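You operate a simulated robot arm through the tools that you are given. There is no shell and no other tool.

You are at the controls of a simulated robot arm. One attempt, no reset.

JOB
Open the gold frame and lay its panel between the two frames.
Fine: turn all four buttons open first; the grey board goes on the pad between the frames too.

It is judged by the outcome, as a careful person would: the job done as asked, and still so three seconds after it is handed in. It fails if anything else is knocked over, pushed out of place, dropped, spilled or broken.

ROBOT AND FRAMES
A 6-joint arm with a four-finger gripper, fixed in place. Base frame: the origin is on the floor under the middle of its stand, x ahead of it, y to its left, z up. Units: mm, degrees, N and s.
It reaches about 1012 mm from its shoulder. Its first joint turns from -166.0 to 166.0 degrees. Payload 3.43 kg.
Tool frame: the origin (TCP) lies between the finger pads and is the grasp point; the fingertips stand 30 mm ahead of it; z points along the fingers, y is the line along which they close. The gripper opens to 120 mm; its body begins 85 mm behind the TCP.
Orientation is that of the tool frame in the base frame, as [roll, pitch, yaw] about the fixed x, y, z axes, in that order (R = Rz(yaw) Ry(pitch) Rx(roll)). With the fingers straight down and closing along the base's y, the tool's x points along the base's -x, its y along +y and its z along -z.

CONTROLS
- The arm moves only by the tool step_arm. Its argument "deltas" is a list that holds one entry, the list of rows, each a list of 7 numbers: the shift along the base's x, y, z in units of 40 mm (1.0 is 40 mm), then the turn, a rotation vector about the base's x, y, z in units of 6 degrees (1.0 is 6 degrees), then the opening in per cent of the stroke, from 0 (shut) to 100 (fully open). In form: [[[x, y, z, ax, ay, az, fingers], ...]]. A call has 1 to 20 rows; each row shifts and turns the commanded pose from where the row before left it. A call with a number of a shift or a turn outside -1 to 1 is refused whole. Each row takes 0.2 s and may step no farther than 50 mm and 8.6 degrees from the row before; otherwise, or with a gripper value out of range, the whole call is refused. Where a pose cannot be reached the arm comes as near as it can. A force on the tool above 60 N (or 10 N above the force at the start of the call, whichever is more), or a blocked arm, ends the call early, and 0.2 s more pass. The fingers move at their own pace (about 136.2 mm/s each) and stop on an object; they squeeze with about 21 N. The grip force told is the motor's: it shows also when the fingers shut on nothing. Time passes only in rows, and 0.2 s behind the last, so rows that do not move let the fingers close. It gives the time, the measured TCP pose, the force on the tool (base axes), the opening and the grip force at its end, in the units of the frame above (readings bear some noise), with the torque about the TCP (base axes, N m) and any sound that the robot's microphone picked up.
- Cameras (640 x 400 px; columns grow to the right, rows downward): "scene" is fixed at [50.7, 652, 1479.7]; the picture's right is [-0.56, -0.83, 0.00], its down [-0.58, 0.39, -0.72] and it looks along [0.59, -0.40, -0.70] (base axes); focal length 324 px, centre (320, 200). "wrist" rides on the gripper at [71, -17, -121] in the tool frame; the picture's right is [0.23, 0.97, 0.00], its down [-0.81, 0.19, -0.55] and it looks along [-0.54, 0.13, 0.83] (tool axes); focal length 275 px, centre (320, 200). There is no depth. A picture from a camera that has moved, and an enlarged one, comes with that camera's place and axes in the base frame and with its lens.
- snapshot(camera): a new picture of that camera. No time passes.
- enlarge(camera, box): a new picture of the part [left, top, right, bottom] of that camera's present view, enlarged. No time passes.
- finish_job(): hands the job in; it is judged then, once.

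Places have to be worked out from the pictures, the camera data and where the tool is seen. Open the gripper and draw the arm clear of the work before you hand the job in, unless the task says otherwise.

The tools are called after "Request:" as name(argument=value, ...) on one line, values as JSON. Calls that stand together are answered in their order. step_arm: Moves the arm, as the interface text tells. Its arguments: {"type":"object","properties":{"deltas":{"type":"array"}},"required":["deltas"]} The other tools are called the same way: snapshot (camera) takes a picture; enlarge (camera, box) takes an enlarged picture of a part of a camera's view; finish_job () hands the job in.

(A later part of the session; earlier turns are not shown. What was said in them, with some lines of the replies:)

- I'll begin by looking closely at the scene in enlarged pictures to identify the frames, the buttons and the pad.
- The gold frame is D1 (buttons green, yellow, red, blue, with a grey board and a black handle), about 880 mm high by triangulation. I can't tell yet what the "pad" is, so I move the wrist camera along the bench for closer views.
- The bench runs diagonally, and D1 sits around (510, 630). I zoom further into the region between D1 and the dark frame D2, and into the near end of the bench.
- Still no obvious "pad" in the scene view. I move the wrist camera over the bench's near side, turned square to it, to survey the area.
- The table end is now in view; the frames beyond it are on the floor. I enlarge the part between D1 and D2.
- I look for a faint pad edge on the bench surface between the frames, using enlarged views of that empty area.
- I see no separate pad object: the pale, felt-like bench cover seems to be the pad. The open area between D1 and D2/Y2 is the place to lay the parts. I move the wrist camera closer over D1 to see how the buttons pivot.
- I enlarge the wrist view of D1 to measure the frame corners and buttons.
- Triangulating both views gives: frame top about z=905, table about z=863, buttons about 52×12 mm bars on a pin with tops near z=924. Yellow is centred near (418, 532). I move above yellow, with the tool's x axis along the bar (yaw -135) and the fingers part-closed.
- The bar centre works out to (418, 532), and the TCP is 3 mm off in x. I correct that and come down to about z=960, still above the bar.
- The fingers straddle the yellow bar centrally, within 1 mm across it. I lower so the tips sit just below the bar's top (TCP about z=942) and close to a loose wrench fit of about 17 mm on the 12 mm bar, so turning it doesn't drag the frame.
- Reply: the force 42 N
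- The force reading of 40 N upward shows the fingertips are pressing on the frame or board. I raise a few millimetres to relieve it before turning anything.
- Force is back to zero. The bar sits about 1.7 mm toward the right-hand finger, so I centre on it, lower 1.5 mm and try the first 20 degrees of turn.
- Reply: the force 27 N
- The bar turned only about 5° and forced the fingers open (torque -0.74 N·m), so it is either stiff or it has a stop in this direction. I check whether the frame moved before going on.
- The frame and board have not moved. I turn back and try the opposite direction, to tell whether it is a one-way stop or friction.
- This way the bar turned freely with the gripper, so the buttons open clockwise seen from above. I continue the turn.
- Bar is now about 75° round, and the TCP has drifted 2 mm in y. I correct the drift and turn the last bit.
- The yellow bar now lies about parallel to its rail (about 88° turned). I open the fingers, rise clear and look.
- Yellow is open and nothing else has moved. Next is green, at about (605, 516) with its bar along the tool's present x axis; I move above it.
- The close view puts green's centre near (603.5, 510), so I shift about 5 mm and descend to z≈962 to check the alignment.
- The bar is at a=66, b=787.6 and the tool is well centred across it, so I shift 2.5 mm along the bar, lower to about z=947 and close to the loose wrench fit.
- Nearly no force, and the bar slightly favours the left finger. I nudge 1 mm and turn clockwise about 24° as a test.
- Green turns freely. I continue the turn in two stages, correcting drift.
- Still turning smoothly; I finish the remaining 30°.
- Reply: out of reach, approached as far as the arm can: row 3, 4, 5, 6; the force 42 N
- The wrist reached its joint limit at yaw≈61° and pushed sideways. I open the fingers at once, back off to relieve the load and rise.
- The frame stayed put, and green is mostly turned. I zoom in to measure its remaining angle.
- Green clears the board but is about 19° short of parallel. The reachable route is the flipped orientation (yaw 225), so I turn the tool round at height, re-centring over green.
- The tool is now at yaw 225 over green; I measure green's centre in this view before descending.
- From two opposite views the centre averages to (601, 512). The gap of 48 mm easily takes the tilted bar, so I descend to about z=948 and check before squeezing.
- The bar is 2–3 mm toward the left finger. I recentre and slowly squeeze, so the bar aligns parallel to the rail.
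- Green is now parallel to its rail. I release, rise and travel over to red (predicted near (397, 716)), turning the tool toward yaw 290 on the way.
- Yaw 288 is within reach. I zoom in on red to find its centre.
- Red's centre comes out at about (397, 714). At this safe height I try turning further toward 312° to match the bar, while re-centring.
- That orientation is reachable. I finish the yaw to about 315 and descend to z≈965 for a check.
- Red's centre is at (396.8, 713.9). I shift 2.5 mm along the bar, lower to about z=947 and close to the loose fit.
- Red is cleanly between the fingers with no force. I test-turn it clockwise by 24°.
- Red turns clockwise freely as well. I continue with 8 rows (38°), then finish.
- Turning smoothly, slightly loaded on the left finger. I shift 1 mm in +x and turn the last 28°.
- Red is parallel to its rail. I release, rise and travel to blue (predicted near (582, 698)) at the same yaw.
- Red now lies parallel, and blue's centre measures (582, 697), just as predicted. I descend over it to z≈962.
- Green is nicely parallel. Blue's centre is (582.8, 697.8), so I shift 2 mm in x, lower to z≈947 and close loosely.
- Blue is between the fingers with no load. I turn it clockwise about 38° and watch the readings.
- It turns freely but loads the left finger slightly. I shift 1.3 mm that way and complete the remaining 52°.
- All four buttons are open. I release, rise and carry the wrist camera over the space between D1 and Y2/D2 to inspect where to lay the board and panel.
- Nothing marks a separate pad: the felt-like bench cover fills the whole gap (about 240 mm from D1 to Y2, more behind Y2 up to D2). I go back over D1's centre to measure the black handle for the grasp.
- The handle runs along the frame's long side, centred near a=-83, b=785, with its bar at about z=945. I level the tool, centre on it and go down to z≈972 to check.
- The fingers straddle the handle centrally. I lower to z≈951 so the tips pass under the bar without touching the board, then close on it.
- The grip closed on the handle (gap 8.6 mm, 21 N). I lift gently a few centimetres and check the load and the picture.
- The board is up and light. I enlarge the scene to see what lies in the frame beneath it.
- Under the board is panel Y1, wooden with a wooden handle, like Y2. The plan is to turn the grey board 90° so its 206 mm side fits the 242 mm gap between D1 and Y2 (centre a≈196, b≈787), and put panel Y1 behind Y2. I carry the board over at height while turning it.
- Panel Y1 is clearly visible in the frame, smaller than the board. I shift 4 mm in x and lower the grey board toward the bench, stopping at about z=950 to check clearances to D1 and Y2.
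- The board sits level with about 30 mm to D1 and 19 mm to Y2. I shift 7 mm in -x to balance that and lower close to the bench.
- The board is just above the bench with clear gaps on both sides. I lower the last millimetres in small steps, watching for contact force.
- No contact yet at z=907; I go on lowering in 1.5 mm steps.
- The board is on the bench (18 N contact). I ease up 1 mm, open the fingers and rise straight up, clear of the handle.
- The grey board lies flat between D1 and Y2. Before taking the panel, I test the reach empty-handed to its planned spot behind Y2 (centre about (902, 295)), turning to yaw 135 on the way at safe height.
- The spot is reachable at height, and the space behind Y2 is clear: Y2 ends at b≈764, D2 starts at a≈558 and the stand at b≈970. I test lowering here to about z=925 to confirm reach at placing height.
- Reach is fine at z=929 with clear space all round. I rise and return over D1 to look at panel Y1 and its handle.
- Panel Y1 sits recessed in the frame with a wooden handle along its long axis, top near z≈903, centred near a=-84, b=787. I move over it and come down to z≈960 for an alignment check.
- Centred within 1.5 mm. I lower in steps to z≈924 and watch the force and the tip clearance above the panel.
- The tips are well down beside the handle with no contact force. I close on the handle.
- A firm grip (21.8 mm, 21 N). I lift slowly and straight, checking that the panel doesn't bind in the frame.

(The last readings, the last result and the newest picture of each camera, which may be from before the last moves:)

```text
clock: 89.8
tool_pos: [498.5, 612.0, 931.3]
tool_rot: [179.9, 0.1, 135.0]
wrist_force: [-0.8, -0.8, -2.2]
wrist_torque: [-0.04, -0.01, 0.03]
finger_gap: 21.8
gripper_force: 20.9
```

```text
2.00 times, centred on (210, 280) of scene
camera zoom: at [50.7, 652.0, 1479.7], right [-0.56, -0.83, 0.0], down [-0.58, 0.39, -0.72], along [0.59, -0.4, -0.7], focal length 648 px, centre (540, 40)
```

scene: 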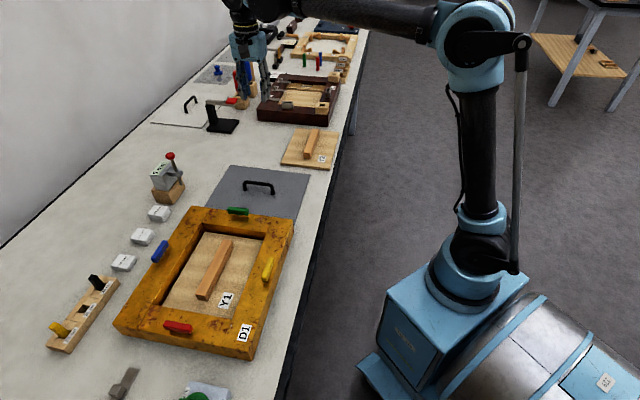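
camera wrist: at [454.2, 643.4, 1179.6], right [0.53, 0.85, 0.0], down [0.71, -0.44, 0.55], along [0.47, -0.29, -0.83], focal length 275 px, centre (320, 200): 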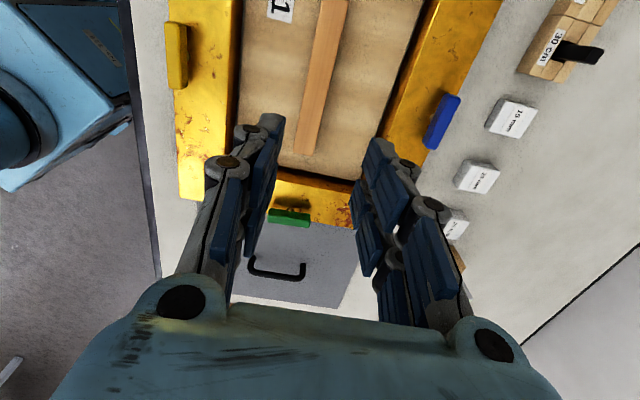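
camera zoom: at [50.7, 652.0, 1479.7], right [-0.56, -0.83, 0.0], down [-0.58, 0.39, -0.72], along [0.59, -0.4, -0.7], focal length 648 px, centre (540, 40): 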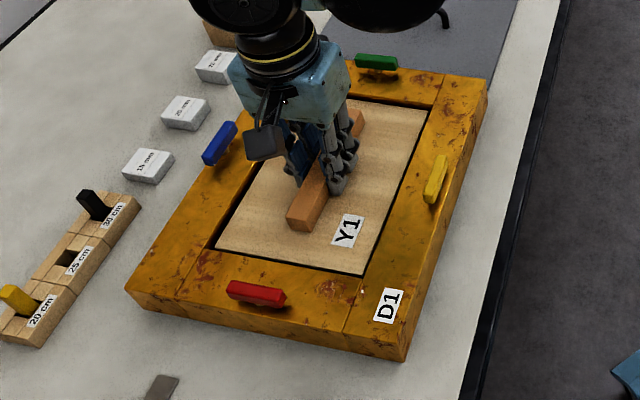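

The panel rises freely, about 2.2 N. I correct the small drift and continue straight up.

Request:
step_arm(deltas=[[[-0.03, 0.05, 0.2, 0, 0, 0, 0], [0, 0, 0.4, 0, 0, 0, 0], [0, 0, 0.6, 0, 0, 0, 0], [0, 0, 0.8, 0, 0, 0, 0], [0, 0, 0.9, 0, 0, 0, 0], [0, 0, 0, 0, 0, 0, 0]]])

Request:
snapshot(camera="scene")

Request:
snapshot(camera="wrist")

```text
clock: 91.2
tool_pos: [498.4, 618.0, 1045.4]
tool_rot: [179.9, 0.0, 134.9]
wrist_force: [0.2, -0.2, -2.2]
wrist_torque: [0.05, 0.0, -0.01]
finger_gap: 21.7
gripper_force: 21.2
```

```text
taken
```

scene: 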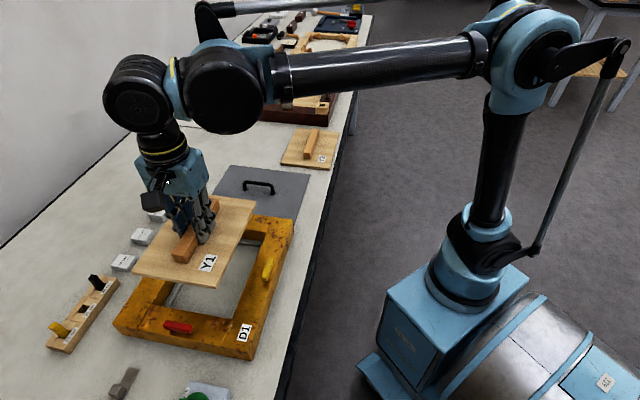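

```text
taken
camera wrist: at [435.5, 656.4, 1166.3], right [0.53, 0.85, 0.0], down [0.71, -0.44, 0.55], along [0.47, -0.29, -0.83], focal length 275 px, centre (320, 200)
```

wrist: 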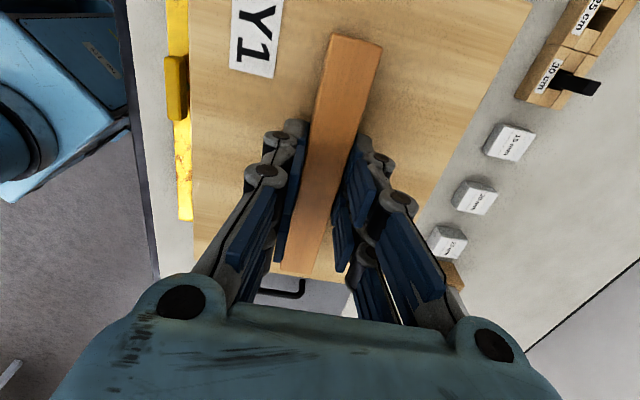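

The panel is out and the frame hasn't moved. I carry it over the grey board to the clear spot behind Y2 (TCP target about (908, 303)), keeping its orientation.

Request:
step_arm(deltas=[[[0.3, -0.25, 0.3, 0, 0, 0, 0], [0.6, -0.47, 0.3, 0, 0, 0, 0], [0.64, -0.493, 0, 0, 0, 0, 0], [0.64, -0.493, 0, 0, 0, 0, 0], [0.64, -0.493, 0, 0, 0, 0, 0], [0.64, -0.493, 0, 0, 0, 0, 0], [0.64, -0.493, 0, 0, 0, 0, 0], [0.64, -0.493, 0, 0, 0, 0, 0], [0.64, -0.493, 0, 0, 0, 0, 0], [0.64, -0.493, 0, 0, 0, 0, 0], [0.64, -0.493, 0, 0, 0, 0, 0], [0.64, -0.493, 0, 0, 0, 0, 0], [0.64, -0.493, 0, 0, 0, 0, 0], [0.64, -0.493, 0, 0, 0, 0, 0], [0.64, -0.493, 0, 0, 0, 0, 0], [0.64, -0.493, 0, 0, 0, 0, 0], [0.4, -0.3, 0, 0, 0, 0, 0], [0, 0, 0, 0, 0, 0, 0]]])

Request:
snapshot(camera="scene")

Request:
snapshot(camera="wrist")

```text
clock: 95.0
tool_pos: [908.3, 301.5, 1071.2]
tool_rot: [179.9, -0.1, 135.0]
wrist_force: [0.8, -0.1, -1.9]
wrist_torque: [-0.02, -0.01, 0.02]
finger_gap: 21.9
gripper_force: 20.8
```

```text
taken
```

scene: 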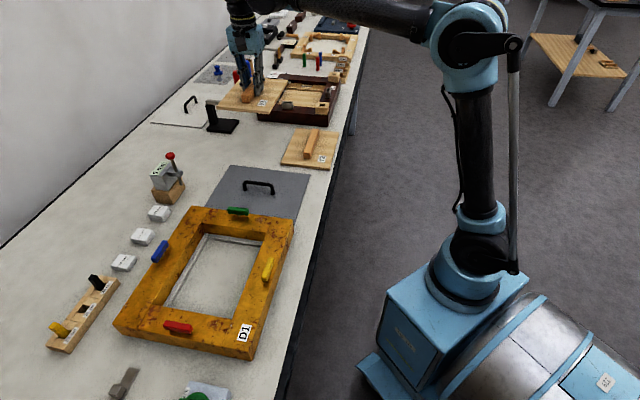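

```text
taken
camera wrist: at [847.2, 340.9, 1192.0], right [0.53, 0.85, 0.0], down [0.71, -0.44, 0.55], along [0.47, -0.29, -0.83], focal length 275 px, centre (320, 200)
```

wrist: 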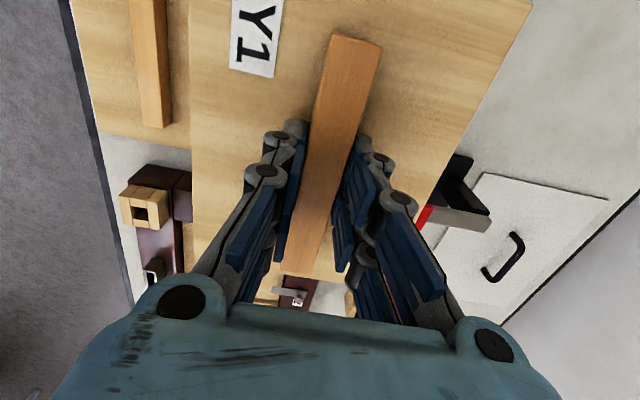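

The panel is over the target area. I lower to about z=1000 with a small shift to a≈424, b≈853 and check clearances to Y2, the board, the lever stand and D2.

Request:
step_arm(deltas=[[[-0.1, 0.04, -0.5, 0, 0, 0, 0], [-0.03, 0, -0.6, 0, 0, 0, 0], [0, 0, -0.6, 0, 0, 0, 0], [0, 0, 0, 0, 0, 0, 0]]])

Request:
enlarge(camera="scene", box=[190, 50, 350, 180])

Request:
snapshot(camera="wrist")

```text
clock: 96.0
tool_pos: [901.0, 303.0, 1004.9]
tool_rot: [179.9, 0.1, 134.9]
wrist_force: [1.0, 0.0, -1.2]
wrist_torque: [0.0, -0.01, 0.0]
finger_gap: 21.8
gripper_force: 21.1
```

```text
3.08 times, centred on (270, 115) of scene
camera zoom: at [50.7, 652.0, 1479.7], right [-0.56, -0.83, 0.0], down [-0.58, 0.39, -0.72], along [0.59, -0.4, -0.7], focal length 998 px, centre (474, 462)
```

zoom: 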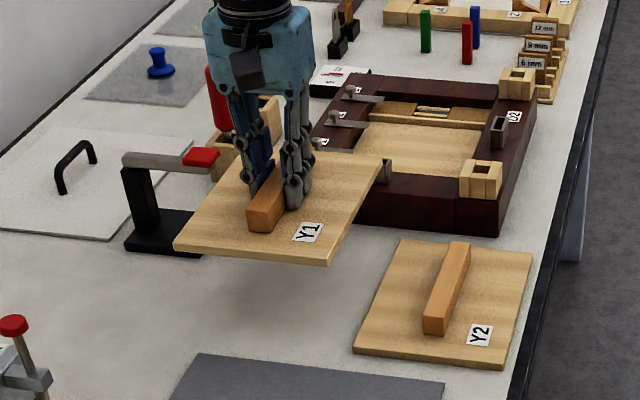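

```text
taken
camera wrist: at [838.6, 342.1, 1125.5], right [0.53, 0.85, 0.0], down [0.71, -0.44, 0.55], along [0.47, -0.29, -0.83], focal length 275 px, centre (320, 200)
```

wrist: 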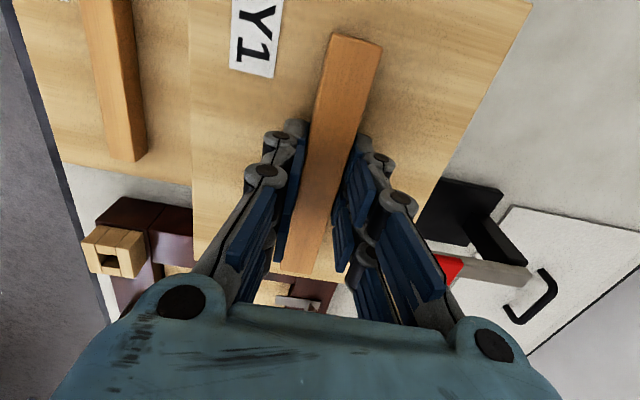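

Clearances look good: about 17 mm to Y2, 30 mm to the board, 31 mm to D2 and 26 mm to the lever tip. I lower to about z=930, then creep down to contact.

Request:
step_arm(deltas=[[[0.02, 0.02, -0.5, 0, 0, 0, 0], [0, 0, -0.5, 0, 0, 0, 0], [0, 0, -0.5, 0, 0, 0, 0], [0, 0, -0.3, 0, 0, 0, 0], [0, 0, 0, 0, 0, 0, 0]]])

Request:
enlarge(camera="scene", box=[190, 60, 350, 180])

Request:
snapshot(camera="wrist")

```text
clock: 97.2
tool_pos: [903.4, 303.7, 933.6]
tool_rot: [179.9, -0.1, 135.0]
wrist_force: [0.0, 0.2, -2.5]
wrist_torque: [0.02, 0.03, 0.01]
finger_gap: 22.0
gripper_force: 20.8
```

```text
3.33 times, centred on (270, 120) of scene
camera zoom: at [50.7, 652.0, 1479.7], right [-0.56, -0.83, 0.0], down [-0.58, 0.39, -0.72], along [0.59, -0.4, -0.7], focal length 1081 px, centre (487, 467)
```

zoom: 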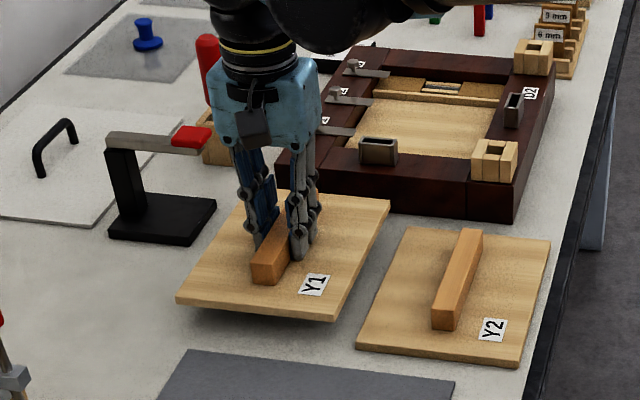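

```text
taken
camera wrist: at [840.6, 342.9, 1054.9], right [0.53, 0.85, 0.0], down [0.71, -0.44, 0.55], along [0.47, -0.29, -0.83], focal length 275 px, centre (320, 200)
```

wrist: 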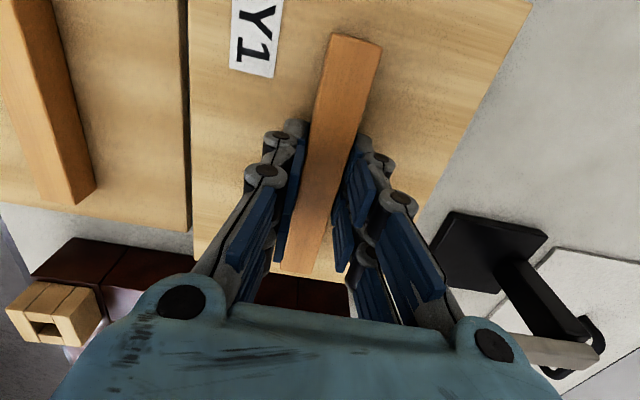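

Everything is clear. I creep down toward contact.

Request:
step_arm(deltas=[[[0, 0, -0.2, 0, 0, 0, 0], [0, 0, -0.15, 0, 0, 0, 0], [0, 0, -0.06, 0, 0, 0, 0], [0, 0, 0, 0, 0, 0, 0]]])

Request:
enlarge(camera="scene", box=[220, 100, 320, 170])

```text
clock: 98.2
tool_pos: [901.8, 302.3, 914.9]
tool_rot: [180.0, -0.1, 135.1]
wrist_force: [-0.1, 0.4, -2.7]
wrist_torque: [0.0, 0.01, -0.03]
finger_gap: 22.0
gripper_force: 20.7
```

```text
5.71 times, centred on (270, 135) of scene
camera zoom: at [50.7, 652.0, 1479.7], right [-0.56, -0.83, 0.0], down [-0.58, 0.39, -0.72], along [0.59, -0.4, -0.7], focal length 1853 px, centre (606, 571)
```

zoom: 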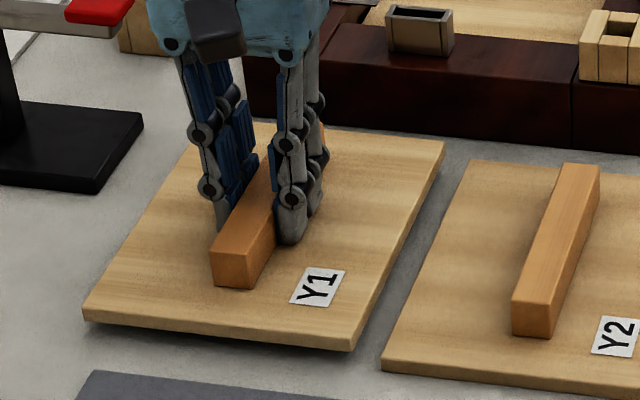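

Request:
step_arm(deltas=[[[0, 0, -0.06, 0, 0, 0, 0], [0, 0, -0.05, 0, 0, 0, 0], [0, 0, 0, 0, 0, 0, 0]]])

```text
clock: 99.0
tool_pos: [900.6, 302.1, 911.5]
tool_rot: [179.9, 0.0, 135.0]
wrist_force: [-0.2, -0.8, -1.6]
wrist_torque: [-0.03, 0.01, -0.02]
finger_gap: 22.2
gripper_force: 20.4
```

No contact yet at z=911.5; I continue in small steps.

Request:
step_arm(deltas=[[[0.02, 0.02, -0.05, 0, 0, 0, 0], [0, 0, -0.05, 0, 0, 0, 0], [0, 0, 0, 0, 0, 0, 0]]])

Request:
enlarge(camera="scene", box=[220, 100, 320, 170])

```text
clock: 99.8
tool_pos: [900.5, 303.7, 907.3]
tool_rot: [179.9, 0.1, 135.0]
wrist_force: [-0.3, 0.8, -1.5]
wrist_torque: [-0.01, -0.04, 0.01]
finger_gap: 22.1
gripper_force: 21.3
```

```text
5.71 times, centred on (270, 135) of scene
camera zoom: at [50.7, 652.0, 1479.7], right [-0.56, -0.83, 0.0], down [-0.58, 0.39, -0.72], along [0.59, -0.4, -0.7], focal length 1853 px, centre (606, 571)
```

zoom: 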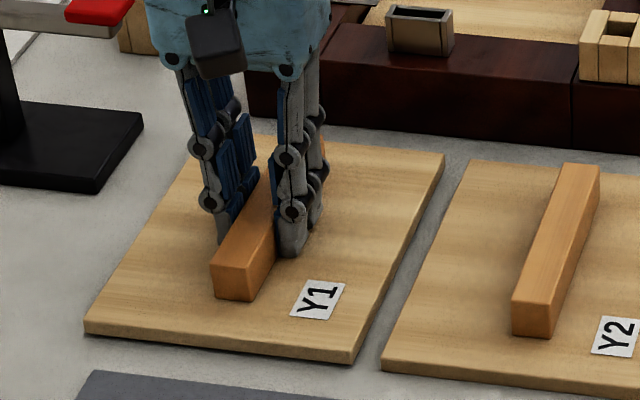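

Request:
step_arm(deltas=[[[0, 0, -0.04, 0, 0, 0, 0], [0, 0, -0.03, 0, 0, 0, 0], [0, 0, 0, 0, 0, 0, 0]]])

```text
clock: 100.6
tool_pos: [902.5, 303.3, 905.6]
tool_rot: [179.9, -0.1, 135.0]
wrist_force: [-0.1, -1.0, -2.8]
wrist_torque: [0.04, 0.0, 0.01]
finger_gap: 21.8
gripper_force: 20.5
```

Still hanging free (about -2.5 N weight) at z=905.6; I continue down.

Request:
step_arm(deltas=[[[0, 0, -0.04, 0, 0, 0, 0], [0, 0, -0.04, 0, 0, 0, 0], [0, 0, 0, 0, 0, 0, 0]]])

```text
clock: 101.4
tool_pos: [901.8, 302.2, 902.9]
tool_rot: [179.8, 0.1, 135.0]
wrist_force: [12.1, 4.2, 48.7]
wrist_torque: [0.13, -0.12, -0.01]
finger_gap: 22.0
gripper_force: 21.4
```

Contact with the bench. I ease up to unload, then open and rise straight up.

Request:
step_arm(deltas=[[[0, 0, 0.03, 0, 0, 0, 0], [0, 0, 0.01, 0, 0, 0, 0], [0, 0, 0, 0, 0, 0, 0]]])

```text
clock: 102.2
tool_pos: [902.3, 303.4, 903.5]
tool_rot: [180.0, 0.1, 135.0]
wrist_force: [7.3, -0.9, 16.7]
wrist_torque: [-0.39, -0.48, 0.09]
finger_gap: 21.8
gripper_force: 21.6
```

Request:
step_arm(deltas=[[[0, 0, 0.02, 0, 0, 0, 0], [0, 0, 0, 0, 0, 0, 24], [0, 0, 0, 0, 0, 0, 32], [0, 0, 0, 0, 0, 0, 36], [0, 0, 0.2, 0, 0, 0, 36], [0, 0, 0.6, 0, 0, 0, 36], [0, 0, 0.9, 0, 0, 0, 36], [0, 0, 0.9, 0, 0, 0, 36], [0, 0, 0.9, 0, 0, 0, 36], [0, 0, 0.9, 0, 0, 0, 36], [0, 0, 0, 0, 0, 0, 36]]])

Request:
snapshot(camera="scene")

Request:
enlarge(camera="scene", box=[190, 60, 350, 220])

Request:
snapshot(camera="wrist")

```text
clock: 104.6
tool_pos: [903.0, 302.6, 1080.2]
tool_rot: [180.0, 0.0, 135.0]
wrist_force: [-0.5, 0.2, 0.2]
wrist_torque: [-0.01, -0.02, 0.02]
finger_gap: 43.1
gripper_force: 0.0
```

```text
taken
```

scene: 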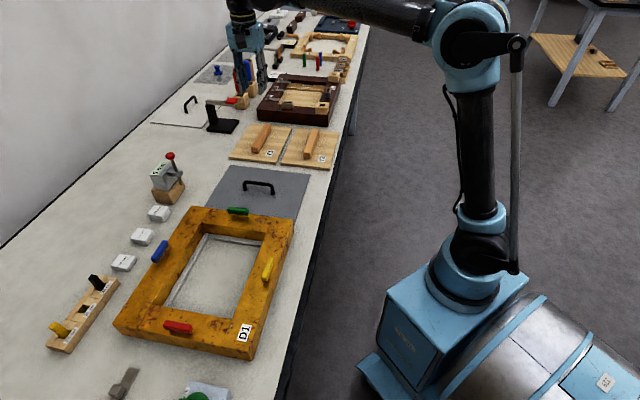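

```text
2.50 times, centred on (270, 140) of scene
camera zoom: at [50.7, 652.0, 1479.7], right [-0.56, -0.83, 0.0], down [-0.58, 0.39, -0.72], along [0.59, -0.4, -0.7], focal length 811 px, centre (445, 350)
```

zoom: 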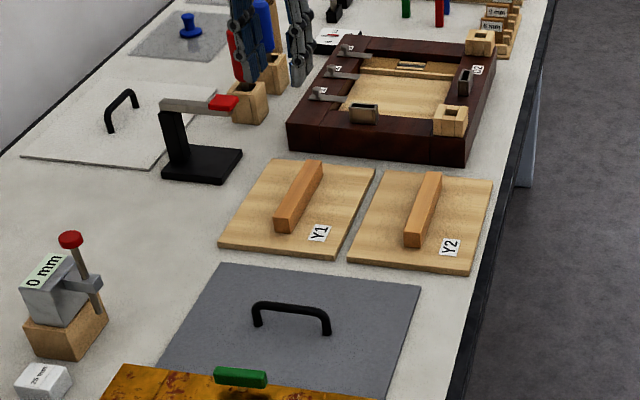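

```text
taken
camera wrist: at [841.8, 342.4, 1200.0], right [0.53, 0.85, 0.0], down [0.71, -0.44, 0.55], along [0.47, -0.29, -0.83], focal length 275 px, centre (320, 200)
```

wrist: 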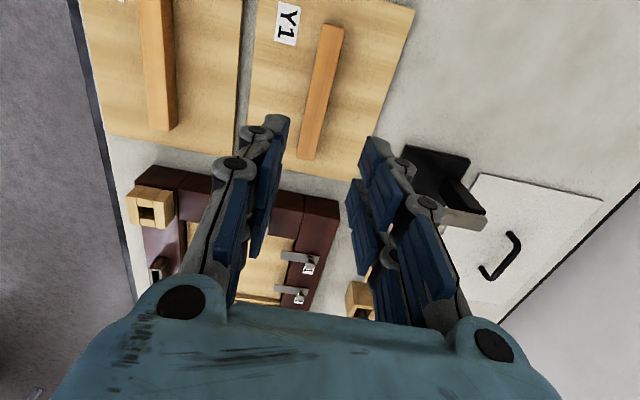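

The panel and board lie flat between the frames. I check the opened frame, the four buttons, and that everything else is undisturbed.

Request:
enlarge(camera="scene", box=[100, 180, 320, 380])

Request:
enlarge(camera="scene", box=[215, 110, 345, 215])

Request:
enlarge(camera="scene", box=[140, 60, 260, 150])

```text
2.00 times, centred on (210, 280) of scene
camera zoom: at [50.7, 652.0, 1479.7], right [-0.56, -0.83, 0.0], down [-0.58, 0.39, -0.72], along [0.59, -0.4, -0.7], focal length 648 px, centre (540, 40)
```

zoom: 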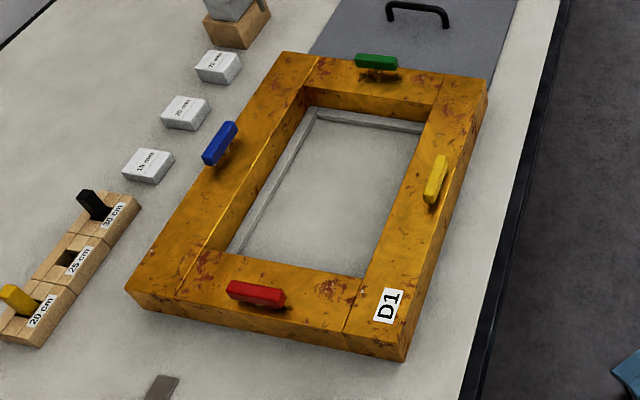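

```text
3.81 times, centred on (280, 162) of scene
camera zoom: at [50.7, 652.0, 1479.7], right [-0.56, -0.83, 0.0], down [-0.58, 0.39, -0.72], along [0.59, -0.4, -0.7], focal length 1235 px, centre (472, 343)
```

zoom: 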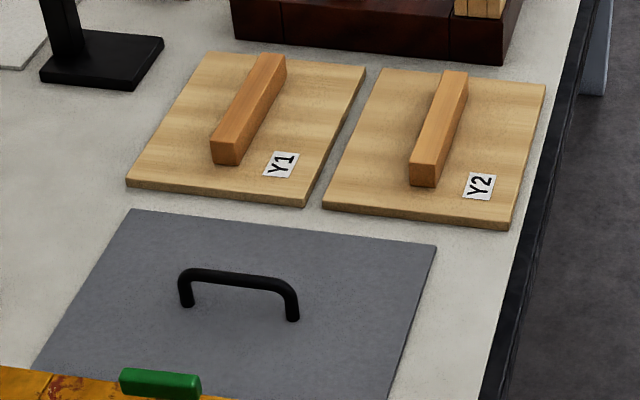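

```text
4.44 times, centred on (200, 105) of scene
camera zoom: at [50.7, 652.0, 1479.7], right [-0.56, -0.83, 0.0], down [-0.58, 0.39, -0.72], along [0.59, -0.4, -0.7], focal length 1441 px, centre (853, 622)
```

zoom: 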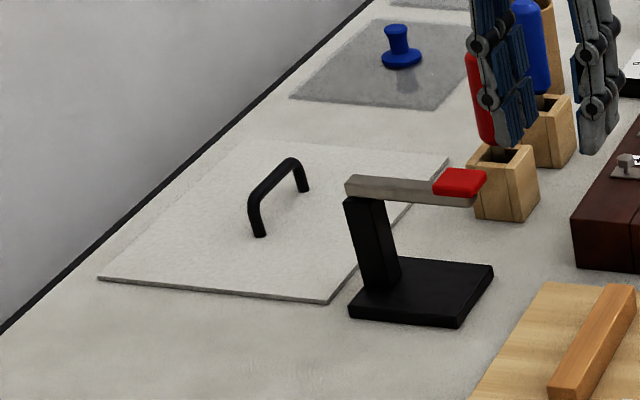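

All four buttons are parallel to their rails, the frame hasn't moved, and Y1 and the grey board rest flat between D1 and D2 with Y2 untouched. I now draw the arm up and back, clear of the bench, with the gripper open.

Request:
step_arm(deltas=[[[0, 0, 0.9, 0, 0, 0, 36], [0, 0, 0.9, 0, 0, 0, 36], [-0.4, 0, 0.8, 0, 0, 0, 36], [-0.95, -0.02, 0.1, 0, 0, 0, 50], [-0.95, -0.02, 0, 0, 0, 0, 70], [-0.95, -0.02, 0, 0, 0, 0, 100], [-0.95, -0.02, 0, 0, 0, 0, 100], [-0.95, -0.02, 0, 0, 0, 0, 100], [-0.95, -0.02, 0, 0, 0, 0, 100], [-0.95, -0.02, 0, 0, 0, 0, 100], [-0.95, -0.02, 0, 0, 0, 0, 100], [-0.95, -0.02, 0, 0, 0, 0, 100], [-0.95, -0.02, 0, 0, 0, 0, 100], [-0.95, -0.02, 0, 0, 0, 0, 100], [-0.95, -0.02, 0, 0, 0, 0, 100], [-0.95, -0.02, 0, 0, 0, 0, 100], [0, 0, 0, 0, 0, 0, 100]]])

Request:
snapshot(camera="scene")

```text
clock: 108.2
tool_pos: [395.5, 290.6, 1189.5]
tool_rot: [180.0, 0.0, 135.0]
wrist_force: [0.7, -0.1, 0.1]
wrist_torque: [0.01, 0.0, 0.0]
finger_gap: 119.9
gripper_force: 0.1
```

```text
taken
```

scene: 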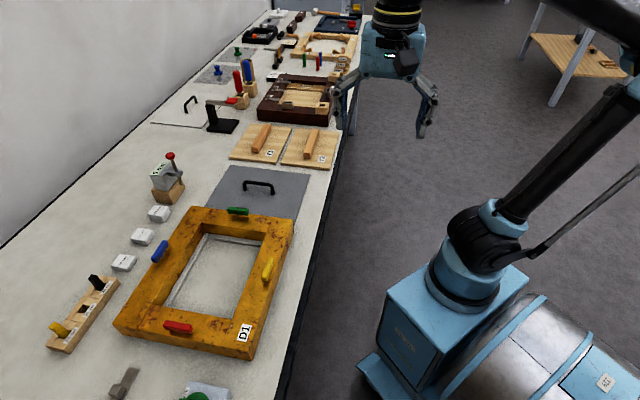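

The arm is clear, the gripper is open and the bench matches its starting state apart from the four opened buttons, the grey board and panel Y1. I hand the job in.

Request:
finish_job()

```text
The job is handed in.
```

The gold frame (D1) is open. Its panel Y1 and the grey board both lie flat on the bench between D1 and the dark frame D2. I handed the job in with the gripper open and the arm clear; no verdict has come back yet.

- **Buttons:** all four were turned before the board came off, and each now lies roughly parallel to its rail, clear of the board. They only turn clockwise seen from above. I first tried yellow the wrong way and met resistance, and on green the wrist reached its joint limit partway. The frame did not move either time.
- **Grey board:** it is turned 90° so it fits the gap between D1 and the spare panel Y2, with clear space on both sides.
- **Panel Y1:** it lies beside Y2, on the wall side, just in front of D2, and touches nothing around it.
- **The pad:** I could not see a separate pad between the frames, so I took the pale bench cover to be it. If you meant a specific pad, the board and panel may not be on it.

In the final camera view, nothing else on the bench looks disturbed.
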